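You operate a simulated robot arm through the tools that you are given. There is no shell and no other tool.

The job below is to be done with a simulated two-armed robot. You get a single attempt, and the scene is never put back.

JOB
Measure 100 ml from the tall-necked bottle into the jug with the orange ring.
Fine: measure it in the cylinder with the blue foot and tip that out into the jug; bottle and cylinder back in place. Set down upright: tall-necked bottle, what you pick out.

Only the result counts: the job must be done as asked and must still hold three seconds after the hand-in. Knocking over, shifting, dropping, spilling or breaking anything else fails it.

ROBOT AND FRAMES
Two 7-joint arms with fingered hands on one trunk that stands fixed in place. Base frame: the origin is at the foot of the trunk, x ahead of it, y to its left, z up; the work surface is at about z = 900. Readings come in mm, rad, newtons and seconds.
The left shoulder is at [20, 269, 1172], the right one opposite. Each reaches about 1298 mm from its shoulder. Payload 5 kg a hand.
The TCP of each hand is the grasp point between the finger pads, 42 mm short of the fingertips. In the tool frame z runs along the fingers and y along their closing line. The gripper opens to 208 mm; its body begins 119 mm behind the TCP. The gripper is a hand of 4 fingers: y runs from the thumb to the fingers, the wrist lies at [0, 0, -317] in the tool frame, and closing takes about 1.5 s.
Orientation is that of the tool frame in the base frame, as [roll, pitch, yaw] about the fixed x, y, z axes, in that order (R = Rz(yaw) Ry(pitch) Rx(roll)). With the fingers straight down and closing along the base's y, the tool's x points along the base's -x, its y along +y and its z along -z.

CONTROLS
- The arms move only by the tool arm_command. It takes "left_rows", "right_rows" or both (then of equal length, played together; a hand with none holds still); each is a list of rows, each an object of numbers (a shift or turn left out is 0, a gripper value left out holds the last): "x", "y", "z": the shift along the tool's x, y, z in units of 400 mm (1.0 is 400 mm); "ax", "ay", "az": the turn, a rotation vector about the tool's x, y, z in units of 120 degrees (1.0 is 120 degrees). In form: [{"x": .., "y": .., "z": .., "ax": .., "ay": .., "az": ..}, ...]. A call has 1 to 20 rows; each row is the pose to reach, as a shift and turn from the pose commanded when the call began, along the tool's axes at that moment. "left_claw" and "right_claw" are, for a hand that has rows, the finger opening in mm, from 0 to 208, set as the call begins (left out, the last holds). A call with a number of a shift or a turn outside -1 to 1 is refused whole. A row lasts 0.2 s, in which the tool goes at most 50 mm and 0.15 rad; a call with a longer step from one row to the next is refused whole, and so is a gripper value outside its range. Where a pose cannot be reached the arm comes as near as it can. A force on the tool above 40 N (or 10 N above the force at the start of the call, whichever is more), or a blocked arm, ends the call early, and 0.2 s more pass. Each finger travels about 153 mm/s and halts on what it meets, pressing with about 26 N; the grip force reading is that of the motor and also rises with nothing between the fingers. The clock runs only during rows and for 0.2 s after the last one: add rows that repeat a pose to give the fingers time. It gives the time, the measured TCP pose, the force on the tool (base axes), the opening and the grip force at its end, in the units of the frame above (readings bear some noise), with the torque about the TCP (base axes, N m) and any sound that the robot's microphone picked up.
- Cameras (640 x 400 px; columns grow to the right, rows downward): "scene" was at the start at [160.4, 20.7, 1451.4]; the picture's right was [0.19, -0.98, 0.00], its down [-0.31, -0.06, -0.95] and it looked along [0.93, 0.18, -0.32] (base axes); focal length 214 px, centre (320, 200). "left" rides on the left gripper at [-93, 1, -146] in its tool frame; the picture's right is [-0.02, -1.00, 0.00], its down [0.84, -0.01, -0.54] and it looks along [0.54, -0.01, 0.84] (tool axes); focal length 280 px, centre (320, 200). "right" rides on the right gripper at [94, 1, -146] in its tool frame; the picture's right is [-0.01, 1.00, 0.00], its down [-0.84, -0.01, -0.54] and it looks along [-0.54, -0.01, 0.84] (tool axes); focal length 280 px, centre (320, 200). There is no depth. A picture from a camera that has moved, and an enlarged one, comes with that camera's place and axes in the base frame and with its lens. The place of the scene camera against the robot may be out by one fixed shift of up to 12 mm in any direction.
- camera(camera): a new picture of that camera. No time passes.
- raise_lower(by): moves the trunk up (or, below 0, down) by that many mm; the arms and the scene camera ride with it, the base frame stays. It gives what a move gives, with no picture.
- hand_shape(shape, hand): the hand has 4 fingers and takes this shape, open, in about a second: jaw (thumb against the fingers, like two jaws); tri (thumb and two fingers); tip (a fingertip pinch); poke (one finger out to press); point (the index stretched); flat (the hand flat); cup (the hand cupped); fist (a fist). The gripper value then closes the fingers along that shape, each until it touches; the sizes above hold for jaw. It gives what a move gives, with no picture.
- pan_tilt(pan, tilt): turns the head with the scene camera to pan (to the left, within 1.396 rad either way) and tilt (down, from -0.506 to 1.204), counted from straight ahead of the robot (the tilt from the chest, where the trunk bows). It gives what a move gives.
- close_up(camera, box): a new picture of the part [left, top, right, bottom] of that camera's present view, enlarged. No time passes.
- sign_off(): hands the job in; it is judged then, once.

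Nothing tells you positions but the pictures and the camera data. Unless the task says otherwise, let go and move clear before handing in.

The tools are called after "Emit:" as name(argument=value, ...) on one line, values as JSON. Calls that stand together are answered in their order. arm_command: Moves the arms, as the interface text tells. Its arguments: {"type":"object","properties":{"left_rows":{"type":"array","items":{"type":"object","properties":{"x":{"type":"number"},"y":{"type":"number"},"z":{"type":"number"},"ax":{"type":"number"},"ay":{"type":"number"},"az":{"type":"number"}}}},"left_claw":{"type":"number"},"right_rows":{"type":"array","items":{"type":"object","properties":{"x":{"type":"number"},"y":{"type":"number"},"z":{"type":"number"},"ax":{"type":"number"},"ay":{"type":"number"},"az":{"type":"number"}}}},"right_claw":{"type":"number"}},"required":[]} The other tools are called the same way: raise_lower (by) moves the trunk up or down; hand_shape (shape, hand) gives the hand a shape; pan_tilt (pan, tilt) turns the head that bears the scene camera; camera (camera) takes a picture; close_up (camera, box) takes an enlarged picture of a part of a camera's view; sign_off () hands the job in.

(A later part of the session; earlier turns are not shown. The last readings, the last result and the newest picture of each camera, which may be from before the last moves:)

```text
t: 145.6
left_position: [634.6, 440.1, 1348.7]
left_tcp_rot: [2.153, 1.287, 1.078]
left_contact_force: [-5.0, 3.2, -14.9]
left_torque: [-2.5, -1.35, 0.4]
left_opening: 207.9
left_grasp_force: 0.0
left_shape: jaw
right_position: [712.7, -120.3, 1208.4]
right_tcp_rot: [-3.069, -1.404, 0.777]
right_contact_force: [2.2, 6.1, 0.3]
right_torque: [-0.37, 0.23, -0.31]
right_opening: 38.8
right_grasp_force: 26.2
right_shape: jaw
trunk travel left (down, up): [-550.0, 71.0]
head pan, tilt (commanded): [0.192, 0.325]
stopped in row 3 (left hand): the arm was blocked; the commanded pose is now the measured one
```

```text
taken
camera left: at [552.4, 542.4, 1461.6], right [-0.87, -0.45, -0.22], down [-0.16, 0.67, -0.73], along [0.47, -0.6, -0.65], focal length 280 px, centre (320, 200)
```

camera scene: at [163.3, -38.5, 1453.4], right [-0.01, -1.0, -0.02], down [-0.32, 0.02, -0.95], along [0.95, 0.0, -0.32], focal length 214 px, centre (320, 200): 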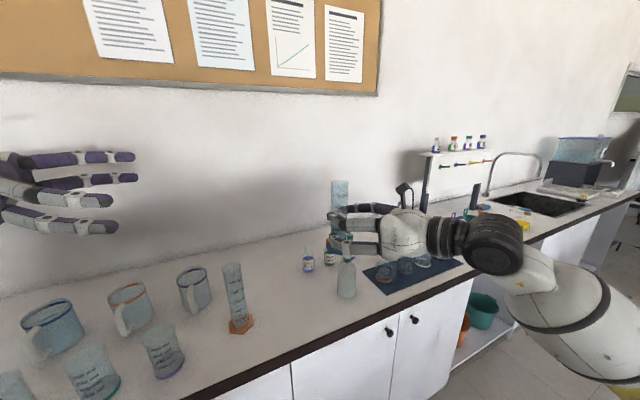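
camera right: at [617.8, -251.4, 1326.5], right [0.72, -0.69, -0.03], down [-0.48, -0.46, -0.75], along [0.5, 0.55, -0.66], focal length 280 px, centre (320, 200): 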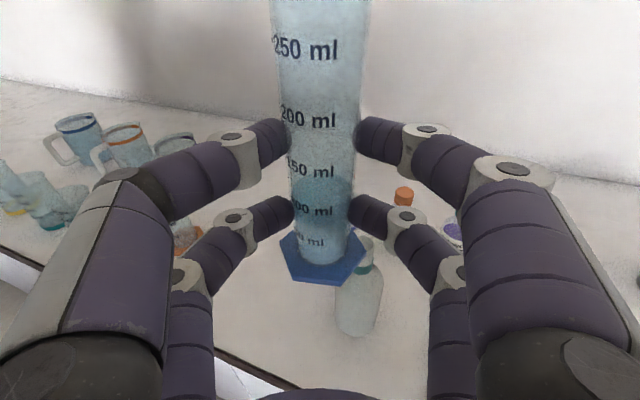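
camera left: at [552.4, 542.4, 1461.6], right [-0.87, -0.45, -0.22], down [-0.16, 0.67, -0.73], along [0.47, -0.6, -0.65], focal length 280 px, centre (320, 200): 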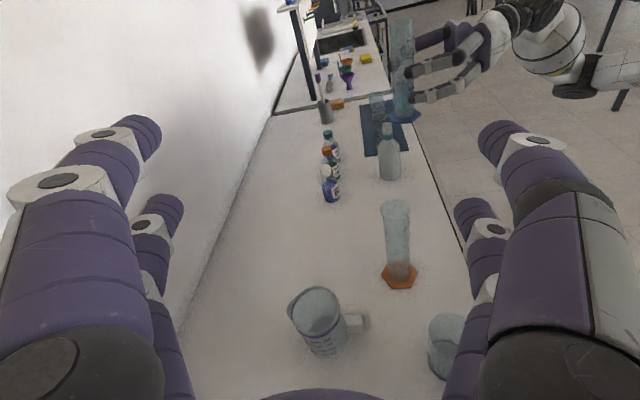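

The trunk is slowly swinging back to neutral by itself. I let more time pass while holding.

Emit:
arm_command(right_rows=[{"x": 0}, {"x": 0}, {"x": 0}, {"x": 0}, {"x": 0}])

Emit:
arm_command(right_rows=[{"x": 0}, {"x": 0}, {"x": 0}, {"x": 0}, {"x": 0}])

Emit:
arm_command(right_rows=[{"x": 0}, {"x": 0}, {"x": 0}, {"x": 0}, {"x": 0}])

Emit:
camera(camera="scene")

```text
t: 147.0
left_position: [589.6, 501.5, 1339.3]
left_tcp_rot: [2.172, 1.291, 1.181]
left_contact_force: [17.0, -21.3, 3.1]
left_torque: [0.76, 0.63, -0.34]
left_opening: 207.9
left_grasp_force: 0.0
left_shape: jaw
right_position: [721.5, -50.9, 1205.4]
right_tcp_rot: [-3.117, -1.4, 0.909]
right_contact_force: [-3.3, -26.2, 2.7]
right_torque: [0.2, 0.23, 1.46]
right_opening: 38.9
right_grasp_force: 26.3
right_shape: jaw
trunk travel left (down, up): [-550.0, 71.0]
head pan, tilt (commanded): [0.192, 0.325]
stopped in row 5 (right hand): the arm was blocked; the commanded pose is now the measured one
```

```text
t: 148.2
left_position: [529.4, 576.6, 1334.9]
left_tcp_rot: [2.151, 1.303, 1.272]
left_contact_force: [1.0, -1.3, 0.1]
left_torque: [0.07, 0.08, 0.0]
left_opening: 208.1
left_grasp_force: 0.0
left_shape: jaw
right_position: [719.4, 42.9, 1207.3]
right_tcp_rot: [3.136, -1.39, 1.051]
right_contact_force: [0.9, -1.0, -1.9]
right_torque: [0.02, 0.07, 0.19]
right_opening: 38.7
right_grasp_force: 25.6
right_shape: jaw
trunk travel left (down, up): [-550.0, 71.0]
head pan, tilt (commanded): [0.192, 0.325]
```

```text
t: 149.4
left_position: [528.8, 579.6, 1334.3]
left_tcp_rot: [2.145, 1.305, 1.27]
left_contact_force: [-0.3, -1.0, 0.9]
left_torque: [-0.02, 0.0, -0.02]
left_opening: 208.1
left_grasp_force: 0.0
left_shape: jaw
right_position: [718.2, 44.7, 1207.4]
right_tcp_rot: [3.13, -1.391, 1.056]
right_contact_force: [0.1, -0.5, -1.4]
right_torque: [-0.05, 0.08, -0.03]
right_opening: 38.9
right_grasp_force: 26.0
right_shape: jaw
trunk travel left (down, up): [-550.0, 71.0]
head pan, tilt (commanded): [0.192, 0.325]
```

```text
taken
camera scene: at [160.5, 20.9, 1451.4], right [0.19, -0.98, 0.0], down [-0.31, -0.06, -0.95], along [0.93, 0.18, -0.32], focal length 214 px, centre (320, 200)
```

scene: 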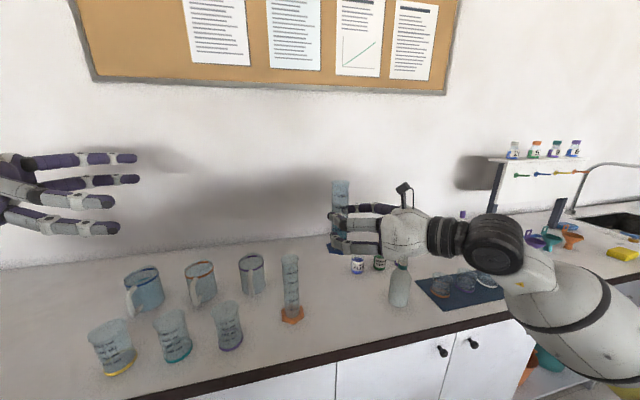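

The trunk is back exactly at neutral and both arms are settled. I compare the bench with the first pictures.

Emit:
close_up(camera="scene", box=[260, 220, 420, 330])

Emit:
close_up(camera="scene", box=[80, 230, 280, 380])

Emit:
camera(camera="left")

Emit:
camera(camera="right")

```text
3.64 times, centred on (340, 275) of scene
camera zoom: at [160.5, 20.9, 1451.4], right [0.19, -0.98, 0.0], down [-0.31, -0.06, -0.95], along [0.93, 0.18, -0.32], focal length 780 px, centre (247, -73)
```

zoom: 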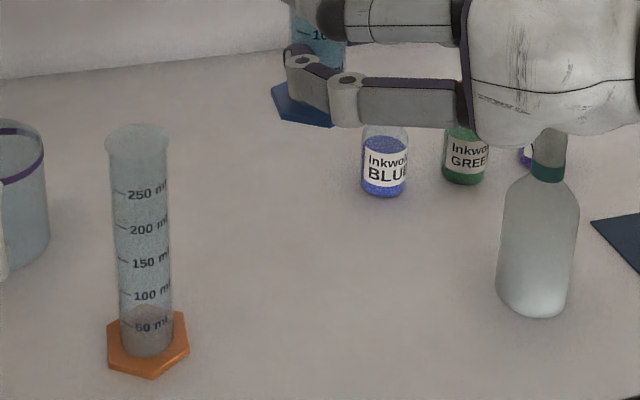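

```text
2.67 times, centred on (180, 305) of scene
camera zoom: at [160.5, 20.9, 1451.4], right [0.19, -0.98, 0.0], down [-0.31, -0.06, -0.95], along [0.93, 0.18, -0.32], focal length 572 px, centre (693, -80)
```

zoom: 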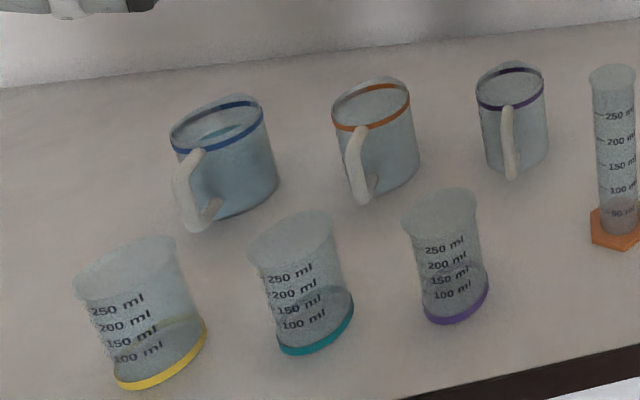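

```text
taken
camera left: at [427.6, 666.2, 1446.1], right [-0.76, -0.62, -0.21], down [-0.29, 0.61, -0.74], along [0.58, -0.5, -0.64], focal length 280 px, centre (320, 200)
```

left: 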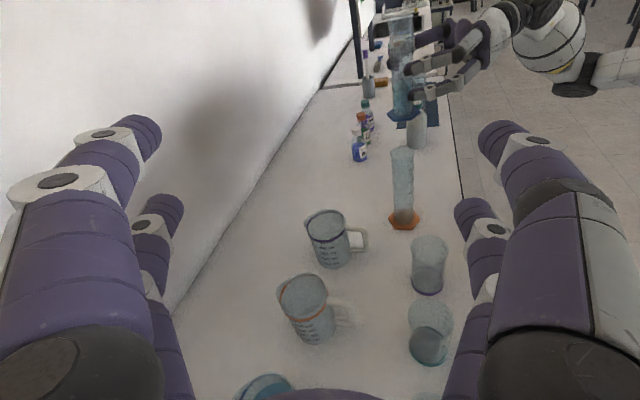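

```text
taken
camera right: at [654.7, -64.8, 1325.6], right [0.86, -0.5, -0.01], down [-0.35, -0.58, -0.73], along [0.36, 0.64, -0.68], focal length 280 px, centre (320, 200)
```

right: 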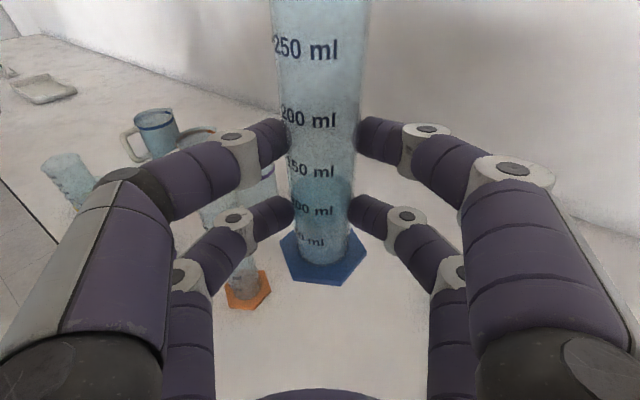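

Everything else is where it was; the bottle has shifted only about a centimetre. With the cylinder upright I carry it over toward the jug in two legs, high above the bench.

Emit:
arm_command(right_rows=[{"x": 0.0205, "y": -0.0338, "z": 0.066, "ax": -0.0137, "az": 0.0025}, {"x": 0.0411, "y": -0.0675, "z": 0.1319, "ax": -0.0273, "az": 0.005}, {"x": 0.0616, "y": -0.1013, "z": 0.1979, "ax": -0.041, "ay": -0.0001, "az": 0.0075}, {"x": 0.0821, "y": -0.135, "z": 0.2638, "ax": -0.0547, "ay": -0.0001, "az": 0.0099}, {"x": 0.1026, "y": -0.1688, "z": 0.3298, "ax": -0.0683, "ay": -0.0002, "az": 0.0124}, {"x": 0.1232, "y": -0.2025, "z": 0.3958, "ax": -0.082, "ay": -0.0002, "az": 0.0149}, {"x": 0.1232, "y": -0.2025, "z": 0.3958, "ax": -0.082, "ay": -0.0002, "az": 0.0149}])

Emit:
camera(camera="scene")

```text
t: 151.0
left_position: [529.2, 579.5, 1335.5]
left_tcp_rot: [2.146, 1.301, 1.27]
left_contact_force: [-0.4, -0.2, 0.2]
left_torque: [0.0, 0.0, 0.06]
left_opening: 208.2
left_grasp_force: 0.1
left_shape: jaw
right_position: [729.6, 228.3, 1227.8]
right_tcp_rot: [3.133, -1.391, 0.878]
right_contact_force: [0.3, -0.2, -1.3]
right_torque: [-0.04, 0.05, 0.06]
right_opening: 38.5
right_grasp_force: 25.8
right_shape: jaw
trunk travel left (down, up): [-550.0, 71.0]
head pan, tilt (commanded): [0.192, 0.325]
```

```text
taken
camera scene: at [160.6, 20.5, 1451.4], right [0.19, -0.98, 0.0], down [-0.31, -0.06, -0.95], along [0.93, 0.18, -0.32], focal length 214 px, centre (320, 200)
```

scene: 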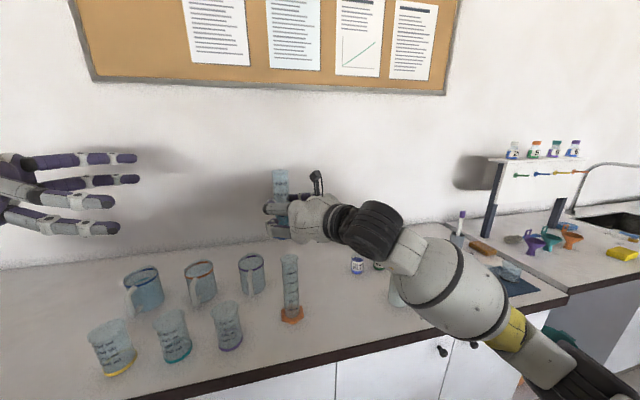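

The reach is smooth and the trunk stays neutral. Second leg.

Emit:
arm_command(right_rows=[{"x": 0.0166, "y": -0.0386, "z": 0.0508, "ax": -0.0117, "az": 0.0021}, {"x": 0.0331, "y": -0.0772, "z": 0.1016, "ax": -0.0234, "az": 0.0043}, {"x": 0.0497, "y": -0.1158, "z": 0.1524, "ax": -0.0351, "az": 0.0064}, {"x": 0.0663, "y": -0.1545, "z": 0.2031, "ax": -0.0469, "az": 0.0085}, {"x": 0.0829, "y": -0.1931, "z": 0.2539, "ax": -0.0586, "az": 0.0106}, {"x": 0.0994, "y": -0.2317, "z": 0.3047, "ax": -0.0703, "az": 0.0128}, {"x": 0.116, "y": -0.2703, "z": 0.3555, "ax": -0.082, "az": 0.0149}, {"x": 0.116, "y": -0.2703, "z": 0.3555, "ax": -0.082, "az": 0.0149}])

Emit:
camera(camera="scene")

Emit:
camera(camera="left")

Emit:
camera(camera="right")

```text
t: 152.8
left_position: [529.1, 579.8, 1335.5]
left_tcp_rot: [2.148, 1.305, 1.271]
left_contact_force: [-0.3, -0.2, 0.3]
left_torque: [0.03, 0.0, 0.0]
left_opening: 208.1
left_grasp_force: 0.1
left_shape: jaw
right_position: [743.0, 409.6, 1247.5]
right_tcp_rot: [3.131, -1.39, 0.708]
right_contact_force: [1.0, 0.3, -0.8]
right_torque: [-0.02, 0.03, 0.06]
right_opening: 38.8
right_grasp_force: 25.7
right_shape: jaw
trunk travel left (down, up): [-550.0, 71.0]
head pan, tilt (commanded): [0.192, 0.325]
```

```text
taken
camera scene: at [160.6, 20.6, 1451.4], right [0.19, -0.98, 0.0], down [-0.31, -0.06, -0.95], along [0.93, 0.18, -0.32], focal length 214 px, centre (320, 200)
```

scene: 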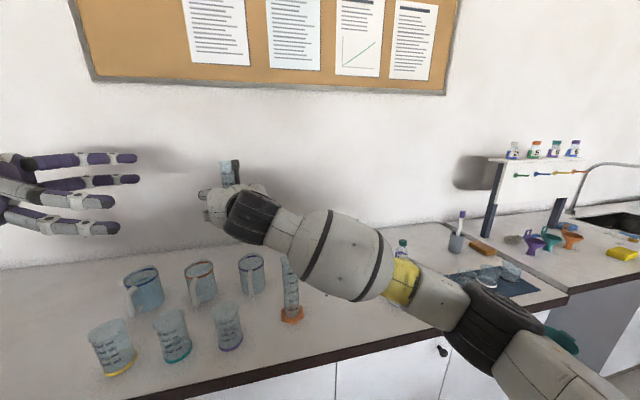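

```text
taken
camera left: at [428.0, 665.7, 1446.2], right [-0.76, -0.62, -0.21], down [-0.29, 0.61, -0.74], along [0.58, -0.5, -0.64], focal length 280 px, centre (320, 200)
```

left: 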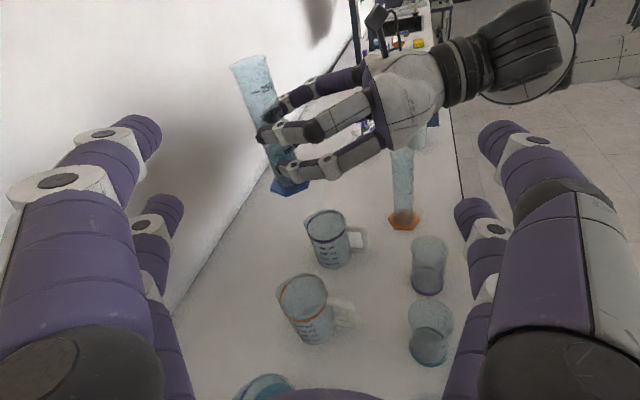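

```text
taken
camera right: at [646.3, 328.7, 1366.4], right [0.64, -0.77, -0.01], down [-0.53, -0.43, -0.73], along [0.56, 0.47, -0.68], focal length 280 px, centre (320, 200)
```

right: 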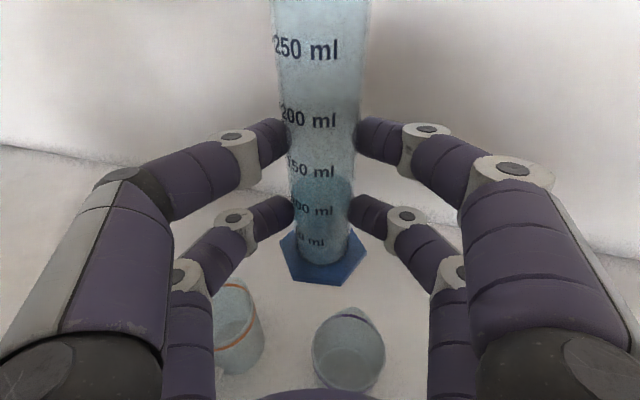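

The cylinder is near the jug with a clear view from the left camera. I zoom in to place the jug.

Emit:
close_up(camera="left", box=[240, 200, 400, 360])

Emit:
close_up(camera="left", box=[200, 30, 400, 220])

Emit:
close_up(camera="scene", box=[110, 140, 310, 320])

```text
2.50 times, centred on (320, 280) of left
camera zoom: at [428.0, 665.7, 1446.2], right [-0.76, -0.62, -0.21], down [-0.29, 0.61, -0.74], along [0.58, -0.5, -0.64], focal length 701 px, centre (320, 0)
```

zoom: 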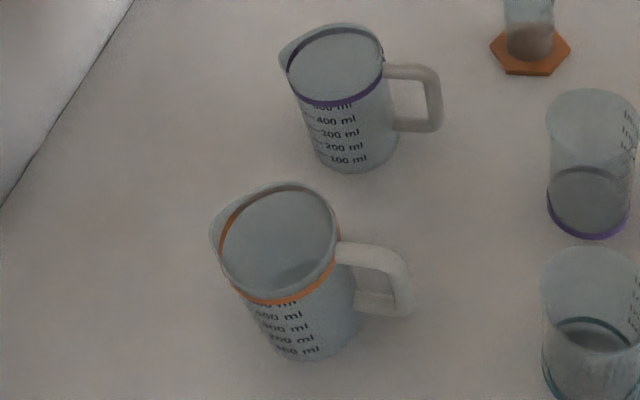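

```text
2.11 times, centred on (300, 125) of left
camera zoom: at [428.0, 665.7, 1446.2], right [-0.76, -0.62, -0.21], down [-0.29, 0.61, -0.74], along [0.58, -0.5, -0.64], focal length 590 px, centre (362, 358)
```

zoom: 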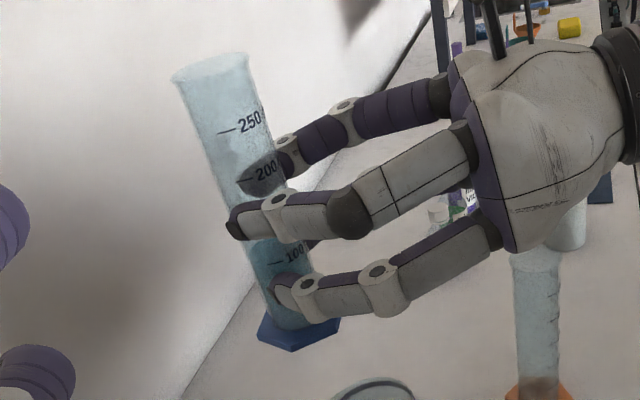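

```text
2.22 times, centred on (210, 230) of scene
camera zoom: at [160.6, 20.6, 1451.4], right [0.19, -0.98, 0.0], down [-0.31, -0.06, -0.95], along [0.93, 0.18, -0.32], focal length 477 px, centre (564, 133)
```

zoom: 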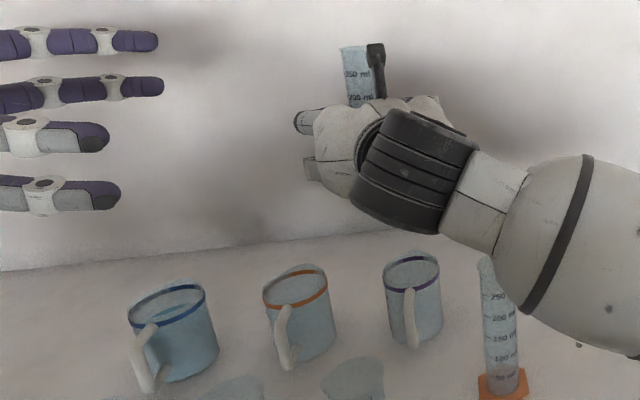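

The jugs are empty, and the orange-ring jug sits near (697, 528) in this hand's frame. With only 100 ml in it, the cylinder will not spill below about 78 degrees, so I test the roll to 65 degrees here, high above the jug.

Emit:
arm_command(right_rows=[{"ax": -0.0081, "az": -0.0444}, {"ax": -0.0162, "az": -0.0887}, {"ax": -0.0243, "az": -0.1331}, {"ax": -0.0324, "az": -0.1775}, {"ax": -0.0406, "az": -0.2219}, {"ax": -0.0487, "az": -0.2662}, {"ax": -0.0568, "az": -0.3106}, {"ax": -0.0649, "az": -0.355}, {"ax": -0.073, "az": -0.3993}, {"ax": -0.0811, "az": -0.4437}, {"ax": -0.0892, "az": -0.4881}, {"ax": -0.0973, "az": -0.5325}, {"ax": -0.0973, "az": -0.5325}])

Emit:
camera(camera="scene")

Emit:
camera(camera="left")

Emit:
camera(camera="right")

```text
t: 155.6
left_position: [528.9, 579.7, 1335.8]
left_tcp_rot: [2.146, 1.304, 1.271]
left_contact_force: [0.2, 0.0, 0.3]
left_torque: [0.03, -0.01, 0.0]
left_opening: 208.2
left_grasp_force: 0.0
left_shape: jaw
right_position: [743.2, 410.4, 1247.4]
right_tcp_rot: [1.653, -0.427, 2.069]
right_contact_force: [0.6, -0.3, -0.9]
right_torque: [-0.01, 0.07, 0.03]
right_opening: 38.8
right_grasp_force: 25.8
right_shape: jaw
trunk travel left (down, up): [-550.0, 71.0]
head pan, tilt (commanded): [0.192, 0.325]
```

```text
taken
camera scene: at [160.6, 20.8, 1451.4], right [0.19, -0.98, 0.0], down [-0.31, -0.06, -0.95], along [0.93, 0.18, -0.32], focal length 214 px, centre (320, 200)
```

scene: 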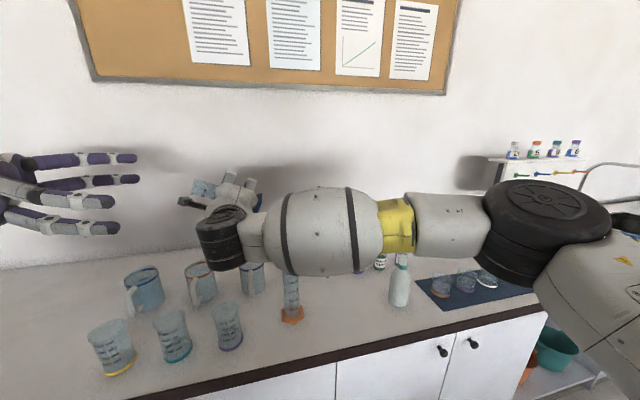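

```text
taken
camera left: at [427.6, 666.1, 1446.2], right [-0.76, -0.62, -0.21], down [-0.29, 0.61, -0.74], along [0.58, -0.5, -0.64], focal length 280 px, centre (320, 200)
```

left: 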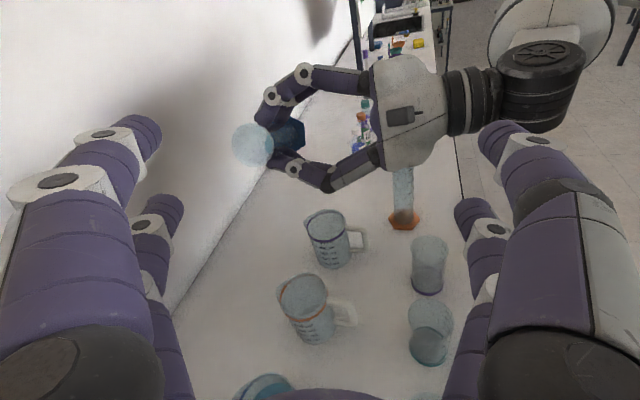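

```text
taken
camera right: at [576.6, 411.9, 1298.4], right [0.28, -0.33, 0.9], down [-0.1, -0.94, -0.32], along [0.96, 0.0, -0.29], focal length 280 px, centre (320, 200)
```

right: 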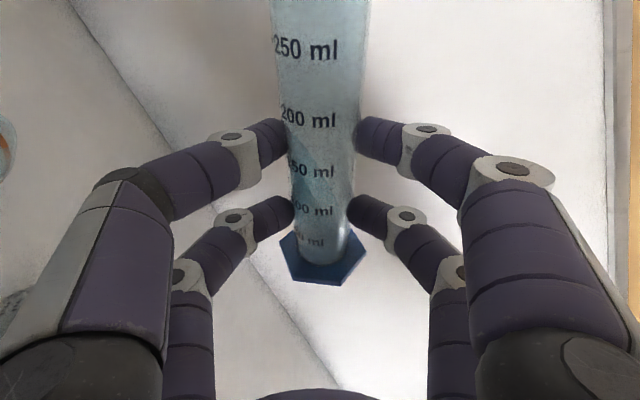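

The roll works here, exactly on pose. I lower the tilted cylinder toward the jug and compare positions.

Emit:
arm_command(right_rows=[{"x": -0.0233, "y": -0.051, "z": 0.0042}, {"x": -0.0466, "y": -0.1021, "z": 0.0084}, {"x": -0.0699, "y": -0.1531, "z": 0.0126}, {"x": -0.0932, "y": -0.2041, "z": 0.0168}, {"x": -0.1165, "y": -0.2552, "z": 0.021}, {"x": -0.1398, "y": -0.3062, "z": 0.0252}, {"x": -0.1398, "y": -0.3062, "z": 0.0252}])

Emit:
close_up(camera="left", box=[220, 150, 420, 350])

Emit:
close_up(camera="scene", box=[140, 180, 300, 320])

```text
t: 157.2
left_position: [527.6, 580.1, 1335.9]
left_tcp_rot: [2.146, 1.304, 1.27]
left_contact_force: [0.2, 0.5, -0.7]
left_torque: [-0.06, -0.03, 0.03]
left_opening: 208.1
left_grasp_force: 0.2
left_shape: jaw
right_position: [747.7, 405.6, 1115.6]
right_tcp_rot: [1.65, -0.429, 2.064]
right_contact_force: [-0.4, -0.2, -1.7]
right_torque: [0.01, 0.08, -0.08]
right_opening: 38.8
right_grasp_force: 25.8
right_shape: jaw
trunk travel left (down, up): [-550.0, 71.0]
head pan, tilt (commanded): [0.192, 0.325]
```

```text
2.00 times, centred on (320, 250) of left
camera zoom: at [427.1, 666.7, 1446.1], right [-0.76, -0.62, -0.21], down [-0.29, 0.61, -0.74], along [0.58, -0.5, -0.64], focal length 561 px, centre (320, 100)
```

zoom: 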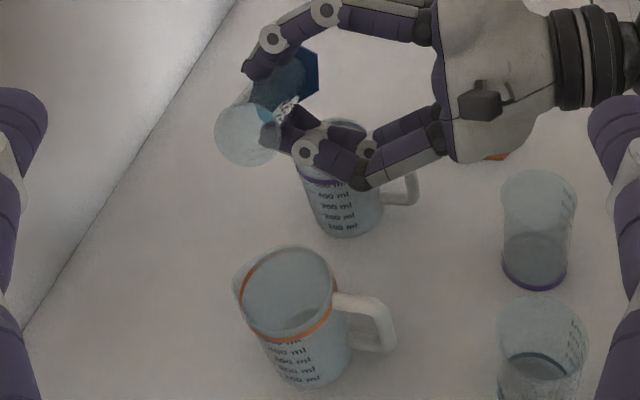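

```text
2.86 times, centred on (220, 250) of scene
camera zoom: at [160.2, 21.3, 1451.4], right [0.19, -0.98, 0.0], down [-0.31, -0.06, -0.95], along [0.93, 0.18, -0.32], focal length 613 px, centre (606, 57)
```

zoom: 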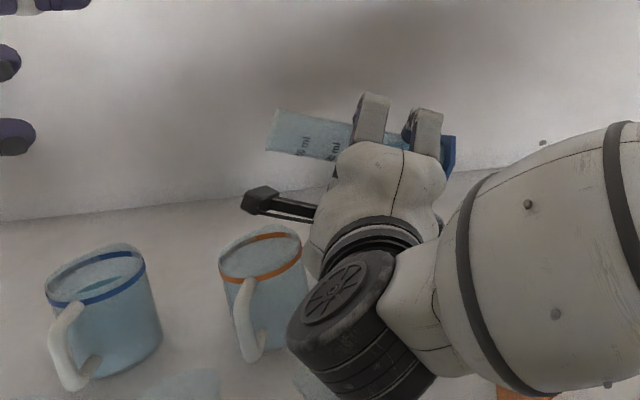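

Both cameras agree: the jug's centre is about 36 mm further along the pour direction and 5 mm forward. I shift there and tilt to 75 degrees.

Emit:
arm_command(right_rows=[{"x": 0.0088, "y": -0.0148, "z": 0.0026, "ax": -0.005, "az": -0.0273}, {"x": 0.0176, "y": -0.0297, "z": 0.0052, "ax": -0.01, "az": -0.0546}, {"x": 0.0264, "y": -0.0445, "z": 0.0078, "ax": -0.015, "az": -0.0819}, {"x": 0.0264, "y": -0.0445, "z": 0.0078, "ax": -0.015, "az": -0.0819}])

Emit:
close_up(camera="left", box=[220, 150, 420, 350])

Emit:
close_up(camera="scene", box=[140, 180, 300, 320])

```text
t: 158.4
left_position: [529.3, 578.3, 1335.1]
left_tcp_rot: [2.147, 1.302, 1.275]
left_contact_force: [0.6, -2.0, -0.3]
left_torque: [0.03, 0.05, 0.01]
left_opening: 208.2
left_grasp_force: 0.1
left_shape: jaw
right_position: [792.0, 373.8, 1123.6]
right_tcp_rot: [1.601, -0.285, 2.012]
right_contact_force: [0.0, 0.1, -2.1]
right_torque: [0.04, 0.08, 0.03]
right_opening: 39.0
right_grasp_force: 26.7
right_shape: jaw
trunk travel left (down, up): [-550.0, 71.0]
head pan, tilt (commanded): [0.192, 0.325]
stopped in row 4 (right hand): the arm was blocked; the commanded pose is now the measured one
```

```text
2.00 times, centred on (320, 250) of left
camera zoom: at [428.2, 665.2, 1446.2], right [-0.76, -0.62, -0.21], down [-0.29, 0.61, -0.74], along [0.58, -0.5, -0.64], focal length 561 px, centre (320, 100)
```

zoom: 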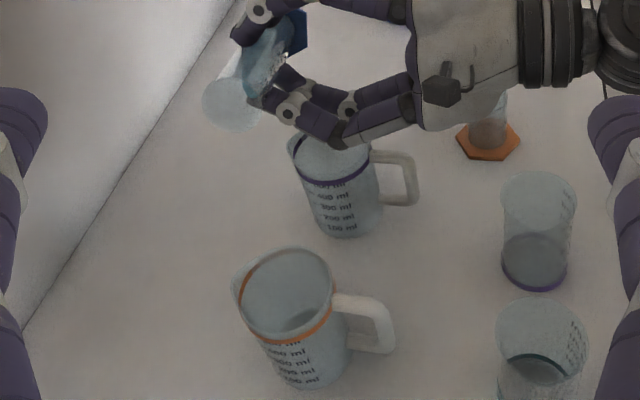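

```text
2.86 times, centred on (220, 250) of scene
camera zoom: at [161.0, 20.0, 1451.3], right [0.19, -0.98, 0.0], down [-0.31, -0.06, -0.95], along [0.93, 0.18, -0.32], focal length 613 px, centre (606, 57)
```

zoom: 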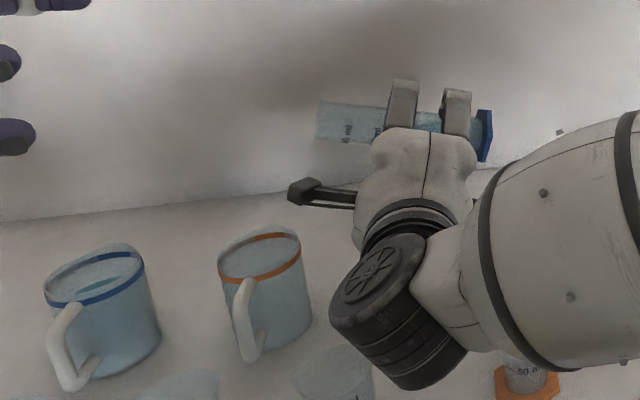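

The arm got stuck at that low, far-left pose (tilt now 74 degrees, nothing spilled). I raise it straight up first; then I will use the trunk lift for height instead.

Emit:
arm_command(right_rows=[{"x": 0.0147, "y": 0.05, "z": -0.0015}, {"x": 0.0293, "y": 0.0999, "z": -0.003}, {"x": 0.044, "y": 0.1499, "z": -0.0045}, {"x": 0.0586, "y": 0.1999, "z": -0.006}, {"x": 0.0733, "y": 0.2498, "z": -0.0075}, {"x": 0.0879, "y": 0.2998, "z": -0.009}, {"x": 0.0879, "y": 0.2998, "z": -0.009}])

Emit:
camera(camera="scene")

Emit:
camera(camera="left")

```text
t: 160.0
left_position: [528.1, 579.3, 1334.0]
left_tcp_rot: [2.148, 1.302, 1.272]
left_contact_force: [0.0, 0.0, -0.2]
left_torque: [-0.02, -0.02, -0.04]
left_opening: 207.9
left_grasp_force: 0.0
left_shape: jaw
right_position: [784.5, 379.4, 1247.9]
right_tcp_rot: [1.604, -0.284, 2.016]
right_contact_force: [-0.1, -1.2, -1.2]
right_torque: [0.03, 0.06, -0.02]
right_opening: 38.7
right_grasp_force: 26.1
right_shape: jaw
trunk travel left (down, up): [-550.0, 71.0]
head pan, tilt (commanded): [0.192, 0.325]
```

```text
taken
camera scene: at [160.5, 20.9, 1451.3], right [0.19, -0.98, 0.0], down [-0.31, -0.06, -0.95], along [0.93, 0.18, -0.32], focal length 214 px, centre (320, 200)
```

scene: 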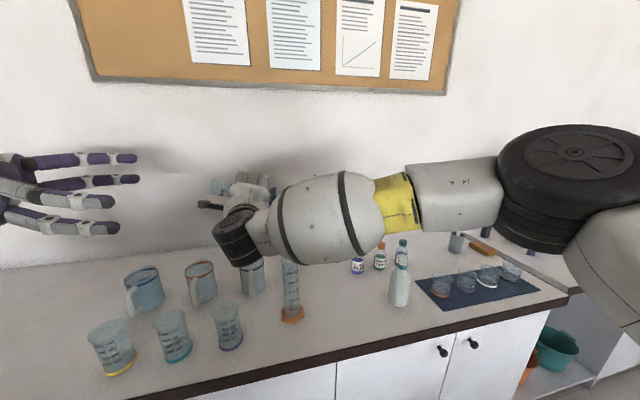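

```text
taken
camera left: at [427.6, 666.2, 1446.1], right [-0.76, -0.62, -0.21], down [-0.29, 0.61, -0.74], along [0.58, -0.5, -0.64], focal length 280 px, centre (320, 200)
```

left: 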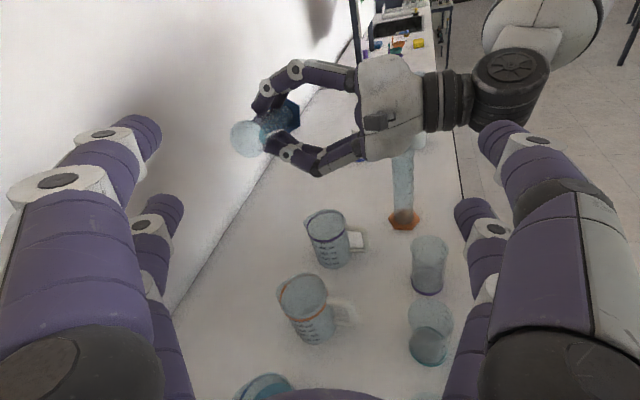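

Raised and stable, nothing spilled. I move sideways to the spot in line with the jug at this height.

Emit:
arm_command(right_rows=[{"x": 0.0273, "y": -0.0073, "z": -0.0106, "ax": 0.0049, "ay": 0.006, "az": 0.0019}, {"x": 0.0545, "y": -0.0145, "z": -0.0211, "ax": 0.0098, "ay": 0.0121, "az": 0.0039}, {"x": 0.0818, "y": -0.0218, "z": -0.0317, "ax": 0.0148, "ay": 0.0181, "az": 0.0058}, {"x": 0.109, "y": -0.029, "z": -0.0422, "ax": 0.0197, "ay": 0.0242, "az": 0.0078}, {"x": 0.1363, "y": -0.0363, "z": -0.0528, "ax": 0.0246, "ay": 0.0302, "az": 0.0097}, {"x": 0.1363, "y": -0.0363, "z": -0.0528, "ax": 0.0246, "ay": 0.0302, "az": 0.0097}])

Emit:
close_up(camera="left", box=[200, 80, 400, 350])

Emit:
close_up(camera="scene", box=[140, 150, 300, 320])

```text
t: 161.4
left_position: [528.8, 580.5, 1334.0]
left_tcp_rot: [2.148, 1.304, 1.271]
left_contact_force: [0.0, -0.6, 0.2]
left_torque: [0.04, 0.0, 0.0]
left_opening: 207.8
left_grasp_force: 0.0
left_shape: jaw
right_position: [743.6, 419.8, 1249.7]
right_tcp_rot: [1.636, -0.307, 2.083]
right_contact_force: [-0.8, 0.5, -2.4]
right_torque: [0.01, 0.02, -0.03]
right_opening: 38.8
right_grasp_force: 25.8
right_shape: jaw
trunk travel left (down, up): [-550.0, 71.0]
head pan, tilt (commanded): [0.192, 0.325]
```

```text
1.48 times, centred on (300, 215) of left
camera zoom: at [427.6, 666.0, 1446.2], right [-0.76, -0.62, -0.21], down [-0.29, 0.61, -0.74], along [0.58, -0.5, -0.64], focal length 415 px, centre (350, 178)
```

zoom: 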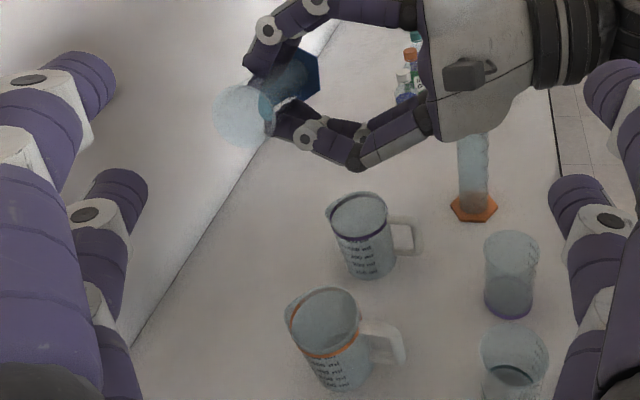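

```text
2.35 times, centred on (220, 235) of scene
camera zoom: at [160.5, 20.7, 1451.4], right [0.19, -0.98, 0.0], down [-0.31, -0.06, -0.95], along [0.93, 0.18, -0.32], focal length 505 px, centre (555, 118)
```

zoom: 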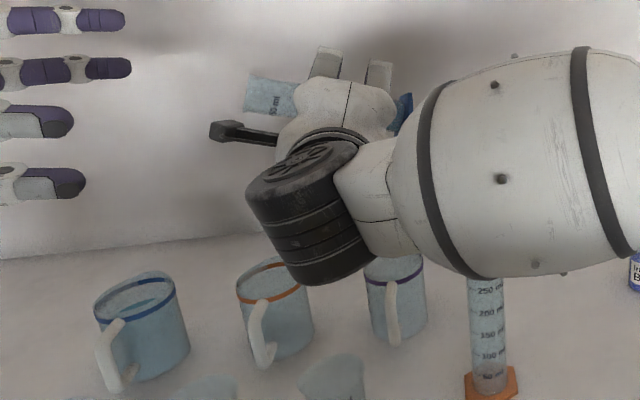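

The cylinder (72 degrees) is lined up with the jug. Now I lower the whole trunk in two steps, keeping the arm posture.

Emit:
raise_lower(by=-70)

Emit:
camera(camera="left")

Emit:
camera(camera="scene")

```text
t: 162.5
left_position: [527.1, 579.3, 1264.3]
left_tcp_rot: [2.145, 1.301, 1.271]
left_contact_force: [-0.7, 0.1, 0.7]
left_torque: [0.0, -0.01, 0.03]
left_opening: 208.1
left_grasp_force: 0.0
left_shape: jaw
right_position: [742.8, 419.3, 1181.3]
right_tcp_rot: [1.637, -0.306, 2.082]
right_contact_force: [-0.2, 0.3, -1.6]
right_torque: [-0.04, 0.09, 0.0]
right_opening: 38.8
right_grasp_force: 26.0
right_shape: jaw
trunk travel left (down, up): [-480.0, 141.0]
head pan, tilt (commanded): [0.192, 0.325]
```

```text
taken
camera left: at [427.1, 665.8, 1376.9], right [-0.76, -0.62, -0.21], down [-0.29, 0.61, -0.74], along [0.58, -0.5, -0.64], focal length 280 px, centre (320, 200)
```

left: 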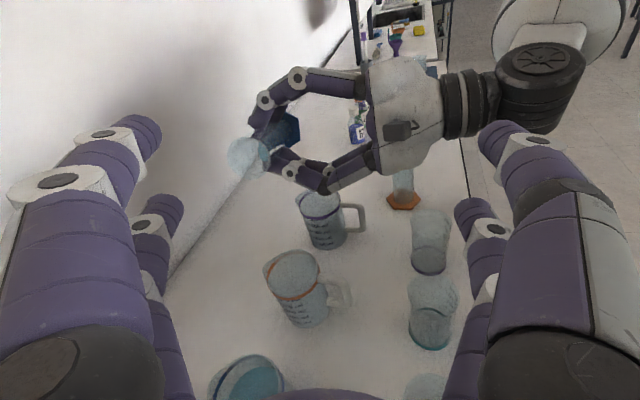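

```text
taken
camera scene: at [162.7, 20.5, 1381.3], right [0.19, -0.98, 0.0], down [-0.31, -0.06, -0.95], along [0.93, 0.18, -0.32], focal length 214 px, centre (320, 200)
```

scene: 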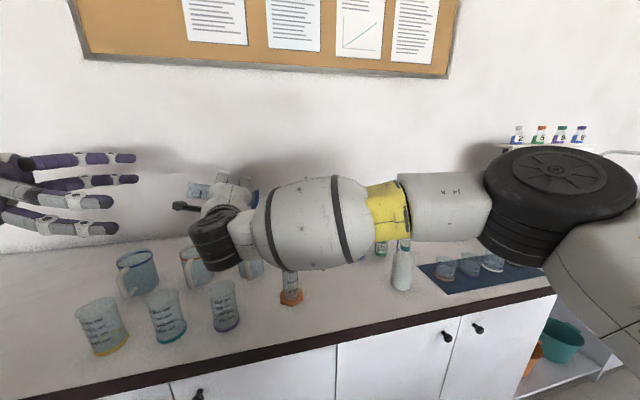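

Emit:
raise_lower(by=-65)

Emit:
close_up(camera="left", box=[200, 120, 400, 320])

Emit:
close_up(camera="scene", box=[110, 160, 290, 310])

Emit:
camera(camera="right")

```text
t: 163.5
left_position: [509.9, 571.2, 1218.2]
left_tcp_rot: [2.129, 1.273, 1.271]
left_contact_force: [0.0, 0.7, -0.5]
left_torque: [-0.02, 0.02, 0.02]
left_opening: 208.0
left_grasp_force: 0.1
left_shape: jaw
right_position: [730.1, 413.2, 1129.9]
right_tcp_rot: [1.62, -0.316, 2.097]
right_contact_force: [-0.4, 0.1, -1.7]
right_torque: [-0.02, 0.11, -0.02]
right_opening: 38.8
right_grasp_force: 25.8
right_shape: jaw
trunk travel left (down, up): [-415.0, 206.0]
head pan, tilt (commanded): [0.192, 0.325]
```

```text
2.00 times, centred on (300, 220) of left
camera zoom: at [406.3, 652.3, 1331.1], right [-0.75, -0.62, -0.24], down [-0.29, 0.62, -0.72], along [0.6, -0.47, -0.65], focal length 561 px, centre (360, 160)
```

zoom: 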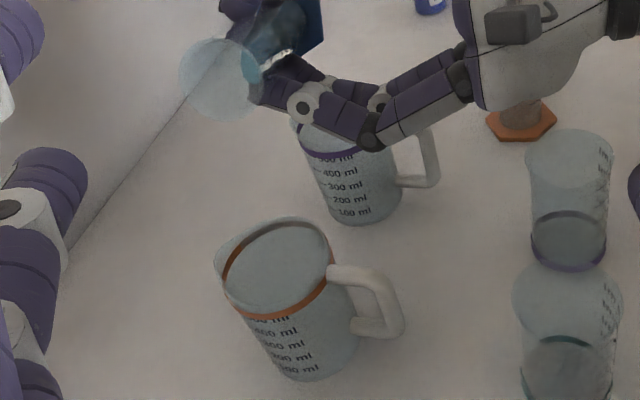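

```text
2.67 times, centred on (200, 235) of scene
camera zoom: at [158.2, 6.1, 1318.4], right [0.2, -0.98, -0.01], down [-0.3, -0.05, -0.95], along [0.93, 0.19, -0.31], focal length 572 px, centre (640, 107)
```

zoom: 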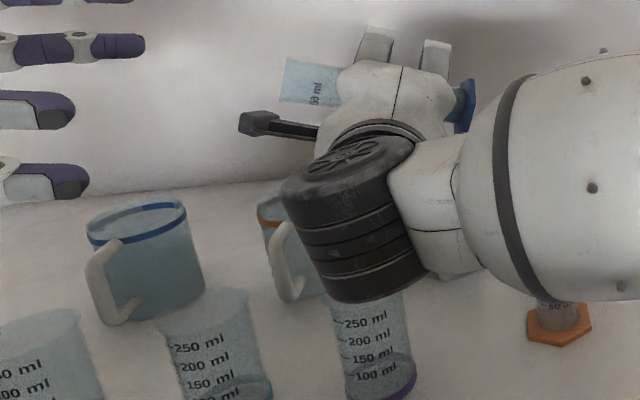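

```text
taken
camera right: at [560.8, 416.3, 1167.1], right [0.2, -0.25, 0.95], down [-0.06, -0.97, -0.25], along [0.98, -0.01, -0.21], focal length 280 px, centre (320, 200)
```

right: 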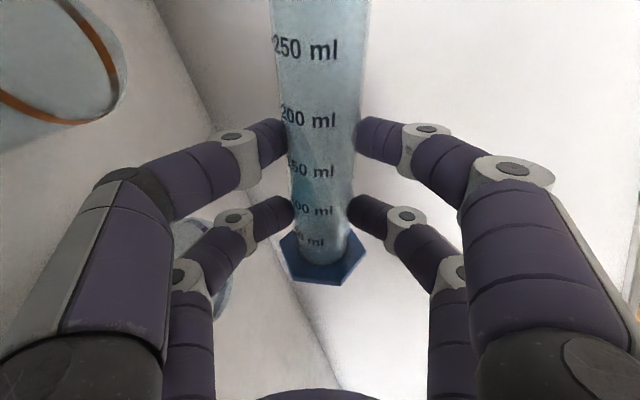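

After the second step the trunk leans back a little, as if something touches. I hold briefly to see whether it settles.

Emit:
arm_command(right_rows=[{"x": 0}, {"x": 0}, {"x": 0}])

Emit:
camera(camera="scene")

Emit:
camera(camera="left")

```text
t: 164.3
left_position: [511.3, 570.8, 1217.2]
left_tcp_rot: [2.137, 1.274, 1.278]
left_contact_force: [0.1, 1.2, -0.1]
left_torque: [0.03, -0.01, -0.02]
left_opening: 207.8
left_grasp_force: 0.1
left_shape: jaw
right_position: [730.9, 412.7, 1127.2]
right_tcp_rot: [1.62, -0.314, 2.096]
right_contact_force: [0.4, -0.4, -1.2]
right_torque: [0.01, 0.08, 0.01]
right_opening: 38.9
right_grasp_force: 26.2
right_shape: jaw
trunk travel left (down, up): [-415.0, 206.0]
head pan, tilt (commanded): [0.192, 0.325]
```

```text
taken
camera scene: at [158.4, 5.6, 1317.2], right [0.2, -0.98, -0.01], down [-0.3, -0.05, -0.95], along [0.93, 0.19, -0.31], focal length 214 px, centre (320, 200)
```

scene: 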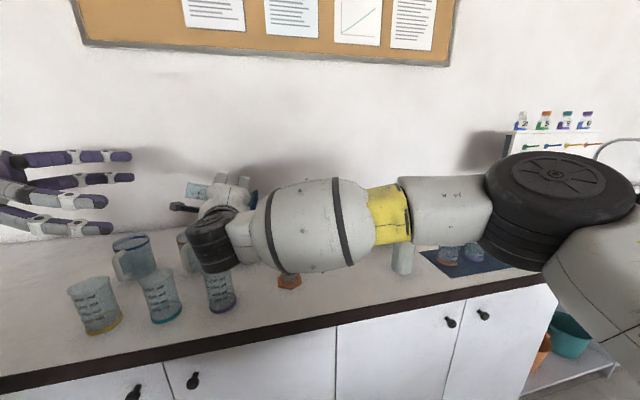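

```text
taken
camera left: at [406.9, 652.0, 1329.7], right [-0.75, -0.62, -0.23], down [-0.29, 0.62, -0.72], along [0.6, -0.47, -0.65], focal length 280 px, centre (320, 200)
```

left: 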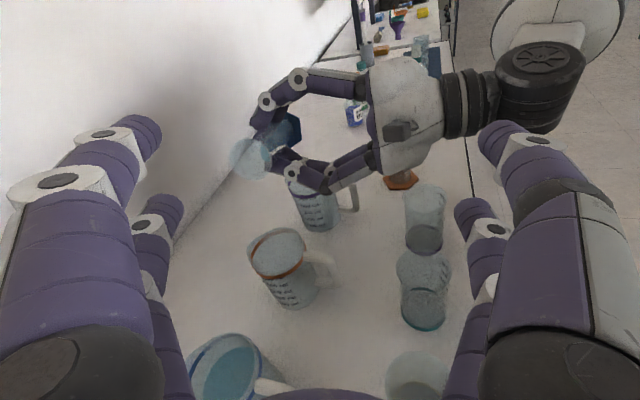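

Something is touching and pushing the trunk. I turn the head left to look at the left arm.

Emit:
pan_tilt(pan=1.1, tilt=0.5)

Emit:
camera(camera="scene")

Emit:
pan_tilt(pan=-0.3, tilt=0.8)

Emit:
camera(camera="scene")

```text
t: 165.5
left_position: [510.7, 569.2, 1216.5]
left_tcp_rot: [2.136, 1.273, 1.28]
left_contact_force: [0.0, 1.0, 0.2]
left_torque: [0.04, 0.02, -0.02]
left_opening: 208.1
left_grasp_force: 0.0
left_shape: jaw
right_position: [729.5, 414.7, 1128.4]
right_tcp_rot: [1.619, -0.314, 2.098]
right_contact_force: [-0.4, -0.1, -1.7]
right_torque: [0.0, 0.03, 0.0]
right_opening: 38.9
right_grasp_force: 25.3
right_shape: jaw
trunk travel left (down, up): [-415.0, 206.0]
head pan, tilt (commanded): [1.1, 0.499]
```

```text
taken
camera scene: at [107.6, 68.8, 1301.5], right [0.9, -0.45, 0.0], down [-0.21, -0.42, -0.89], along [0.4, 0.79, -0.46], focal length 214 px, centre (320, 200)
```

scene: 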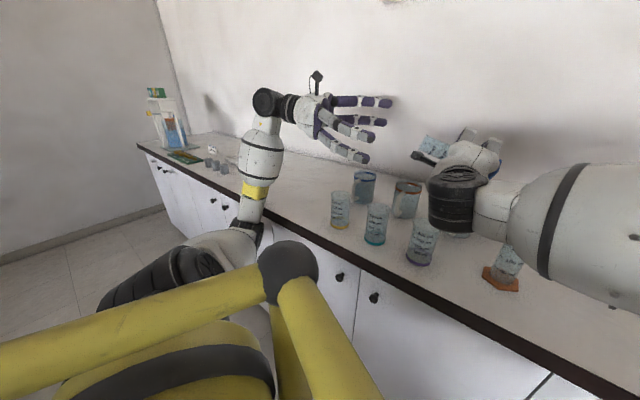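

```text
t: 167.1
left_position: [510.0, 571.6, 1216.3]
left_tcp_rot: [2.133, 1.274, 1.277]
left_contact_force: [0.7, -0.2, -0.5]
left_torque: [0.0, 0.04, 0.01]
left_opening: 208.2
left_grasp_force: 0.0
left_shape: jaw
right_position: [729.6, 415.2, 1128.4]
right_tcp_rot: [1.619, -0.313, 2.098]
right_contact_force: [0.3, 0.4, -1.7]
right_torque: [0.0, 0.03, 0.03]
right_opening: 38.7
right_grasp_force: 25.7
right_shape: jaw
trunk travel left (down, up): [-415.0, 206.0]
head pan, tilt (commanded): [-0.3, 0.799]
```

```text
taken
camera scene: at [144.5, -35.1, 1274.4], right [-0.28, -0.96, -0.02], down [-0.68, 0.21, -0.7], along [0.67, -0.19, -0.71], focal length 214 px, centre (320, 200)
```

scene: 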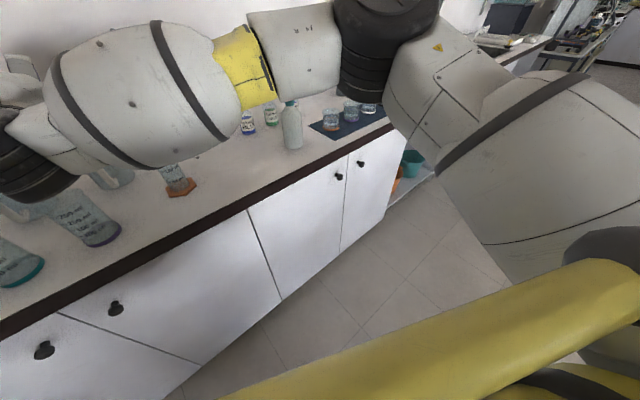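

The left elbow is resting on the bench edge; that explains the earlier swing too. I raise the trunk again to free it, turn the head back, then lift the left hand higher.

Emit:
raise_lower(by=65)

Emit:
pan_tilt(pan=1.1, tilt=0.5)

Emit:
camera(camera="scene")

```text
t: 168.1
left_position: [519.5, 582.6, 1266.7]
left_tcp_rot: [2.143, 1.302, 1.274]
left_contact_force: [-1.1, 0.9, 0.4]
left_torque: [-0.02, 0.0, 0.0]
left_opening: 208.0
left_grasp_force: 0.0
left_shape: jaw
right_position: [736.9, 424.5, 1183.3]
right_tcp_rot: [1.632, -0.305, 2.091]
right_contact_force: [0.0, -0.2, -3.1]
right_torque: [0.03, 0.0, -0.12]
right_opening: 38.9
right_grasp_force: 26.5
right_shape: jaw
trunk travel left (down, up): [-480.0, 141.0]
head pan, tilt (commanded): [-0.3, 0.799]
```

```text
t: 169.6
left_position: [519.5, 583.6, 1266.9]
left_tcp_rot: [2.133, 1.3, 1.266]
left_contact_force: [0.2, -0.2, -0.5]
left_torque: [0.01, 0.04, 0.03]
left_opening: 208.1
left_grasp_force: 0.0
left_shape: jaw
right_position: [736.8, 425.4, 1183.1]
right_tcp_rot: [1.632, -0.306, 2.091]
right_contact_force: [0.0, 0.0, -1.6]
right_torque: [-0.01, 0.07, 0.0]
right_opening: 38.9
right_grasp_force: 25.4
right_shape: jaw
trunk travel left (down, up): [-480.0, 141.0]
head pan, tilt (commanded): [1.1, 0.499]
```

```text
taken
camera scene: at [107.2, 84.2, 1365.4], right [0.89, -0.45, 0.0], down [-0.21, -0.43, -0.88], along [0.4, 0.78, -0.48], focal length 214 px, centre (320, 200)
```

scene: 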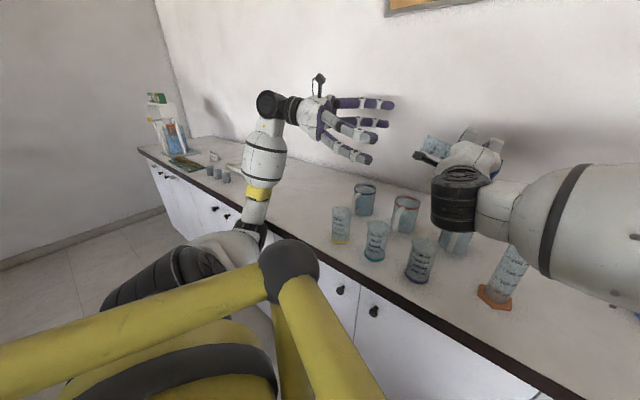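

The left elbow hangs low near the slanting bench front. I lift the left hand up and back to free the elbow.

Emit:
arm_command(left_rows=[{"x": -0.0406, "y": -0.0053, "z": -0.0179}, {"x": -0.0813, "y": -0.0106, "z": -0.0359}, {"x": -0.1219, "y": -0.0159, "z": -0.0538}, {"x": -0.1625, "y": -0.0213, "z": -0.0717}, {"x": -0.2031, "y": -0.0266, "z": -0.0896}, {"x": -0.2438, "y": -0.0319, "z": -0.1076}, {"x": -0.2844, "y": -0.0372, "z": -0.1255}, {"x": -0.325, "y": -0.0425, "z": -0.1434}, {"x": -0.325, "y": -0.0425, "z": -0.1434}])

Emit:
camera(camera="scene")

Emit:
camera(camera="left")

```text
t: 171.6
left_position: [468.6, 578.8, 1395.3]
left_tcp_rot: [2.143, 1.304, 1.269]
left_contact_force: [0.2, -0.5, 0.5]
left_torque: [0.02, 0.01, 0.08]
left_opening: 207.9
left_grasp_force: 0.1
left_shape: jaw
right_position: [743.6, 420.8, 1180.0]
right_tcp_rot: [1.636, -0.306, 2.083]
right_contact_force: [-0.4, -0.6, -1.3]
right_torque: [-0.02, 0.08, 0.07]
right_opening: 38.8
right_grasp_force: 26.1
right_shape: jaw
trunk travel left (down, up): [-480.0, 141.0]
head pan, tilt (commanded): [1.1, 0.499]
```

```text
taken
camera scene: at [112.4, 83.8, 1364.9], right [0.89, -0.45, 0.0], down [-0.22, -0.43, -0.88], along [0.4, 0.78, -0.48], focal length 214 px, centre (320, 200)
```

scene: 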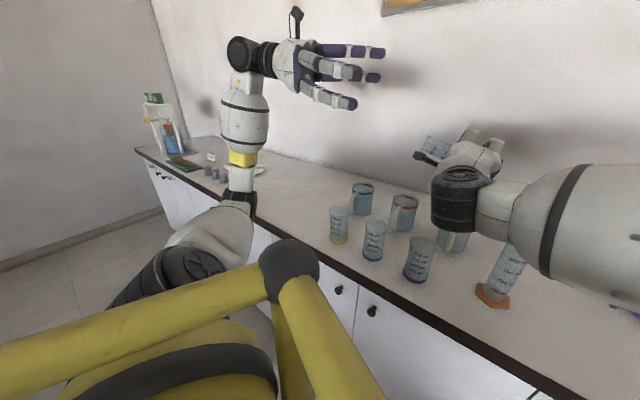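

```text
taken
camera left: at [367.4, 665.6, 1507.1], right [-0.76, -0.62, -0.21], down [-0.29, 0.61, -0.74], along [0.58, -0.5, -0.64], focal length 280 px, centre (320, 200)
```

left: 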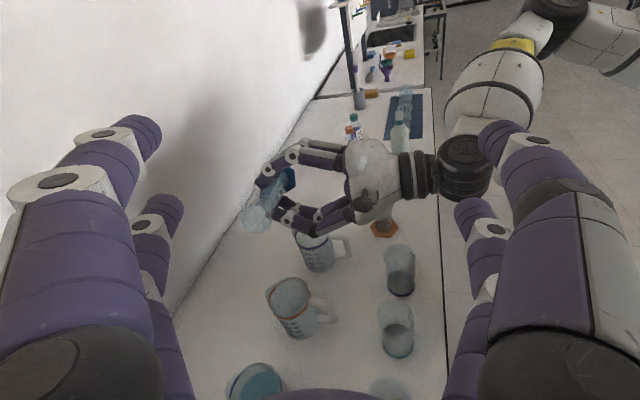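

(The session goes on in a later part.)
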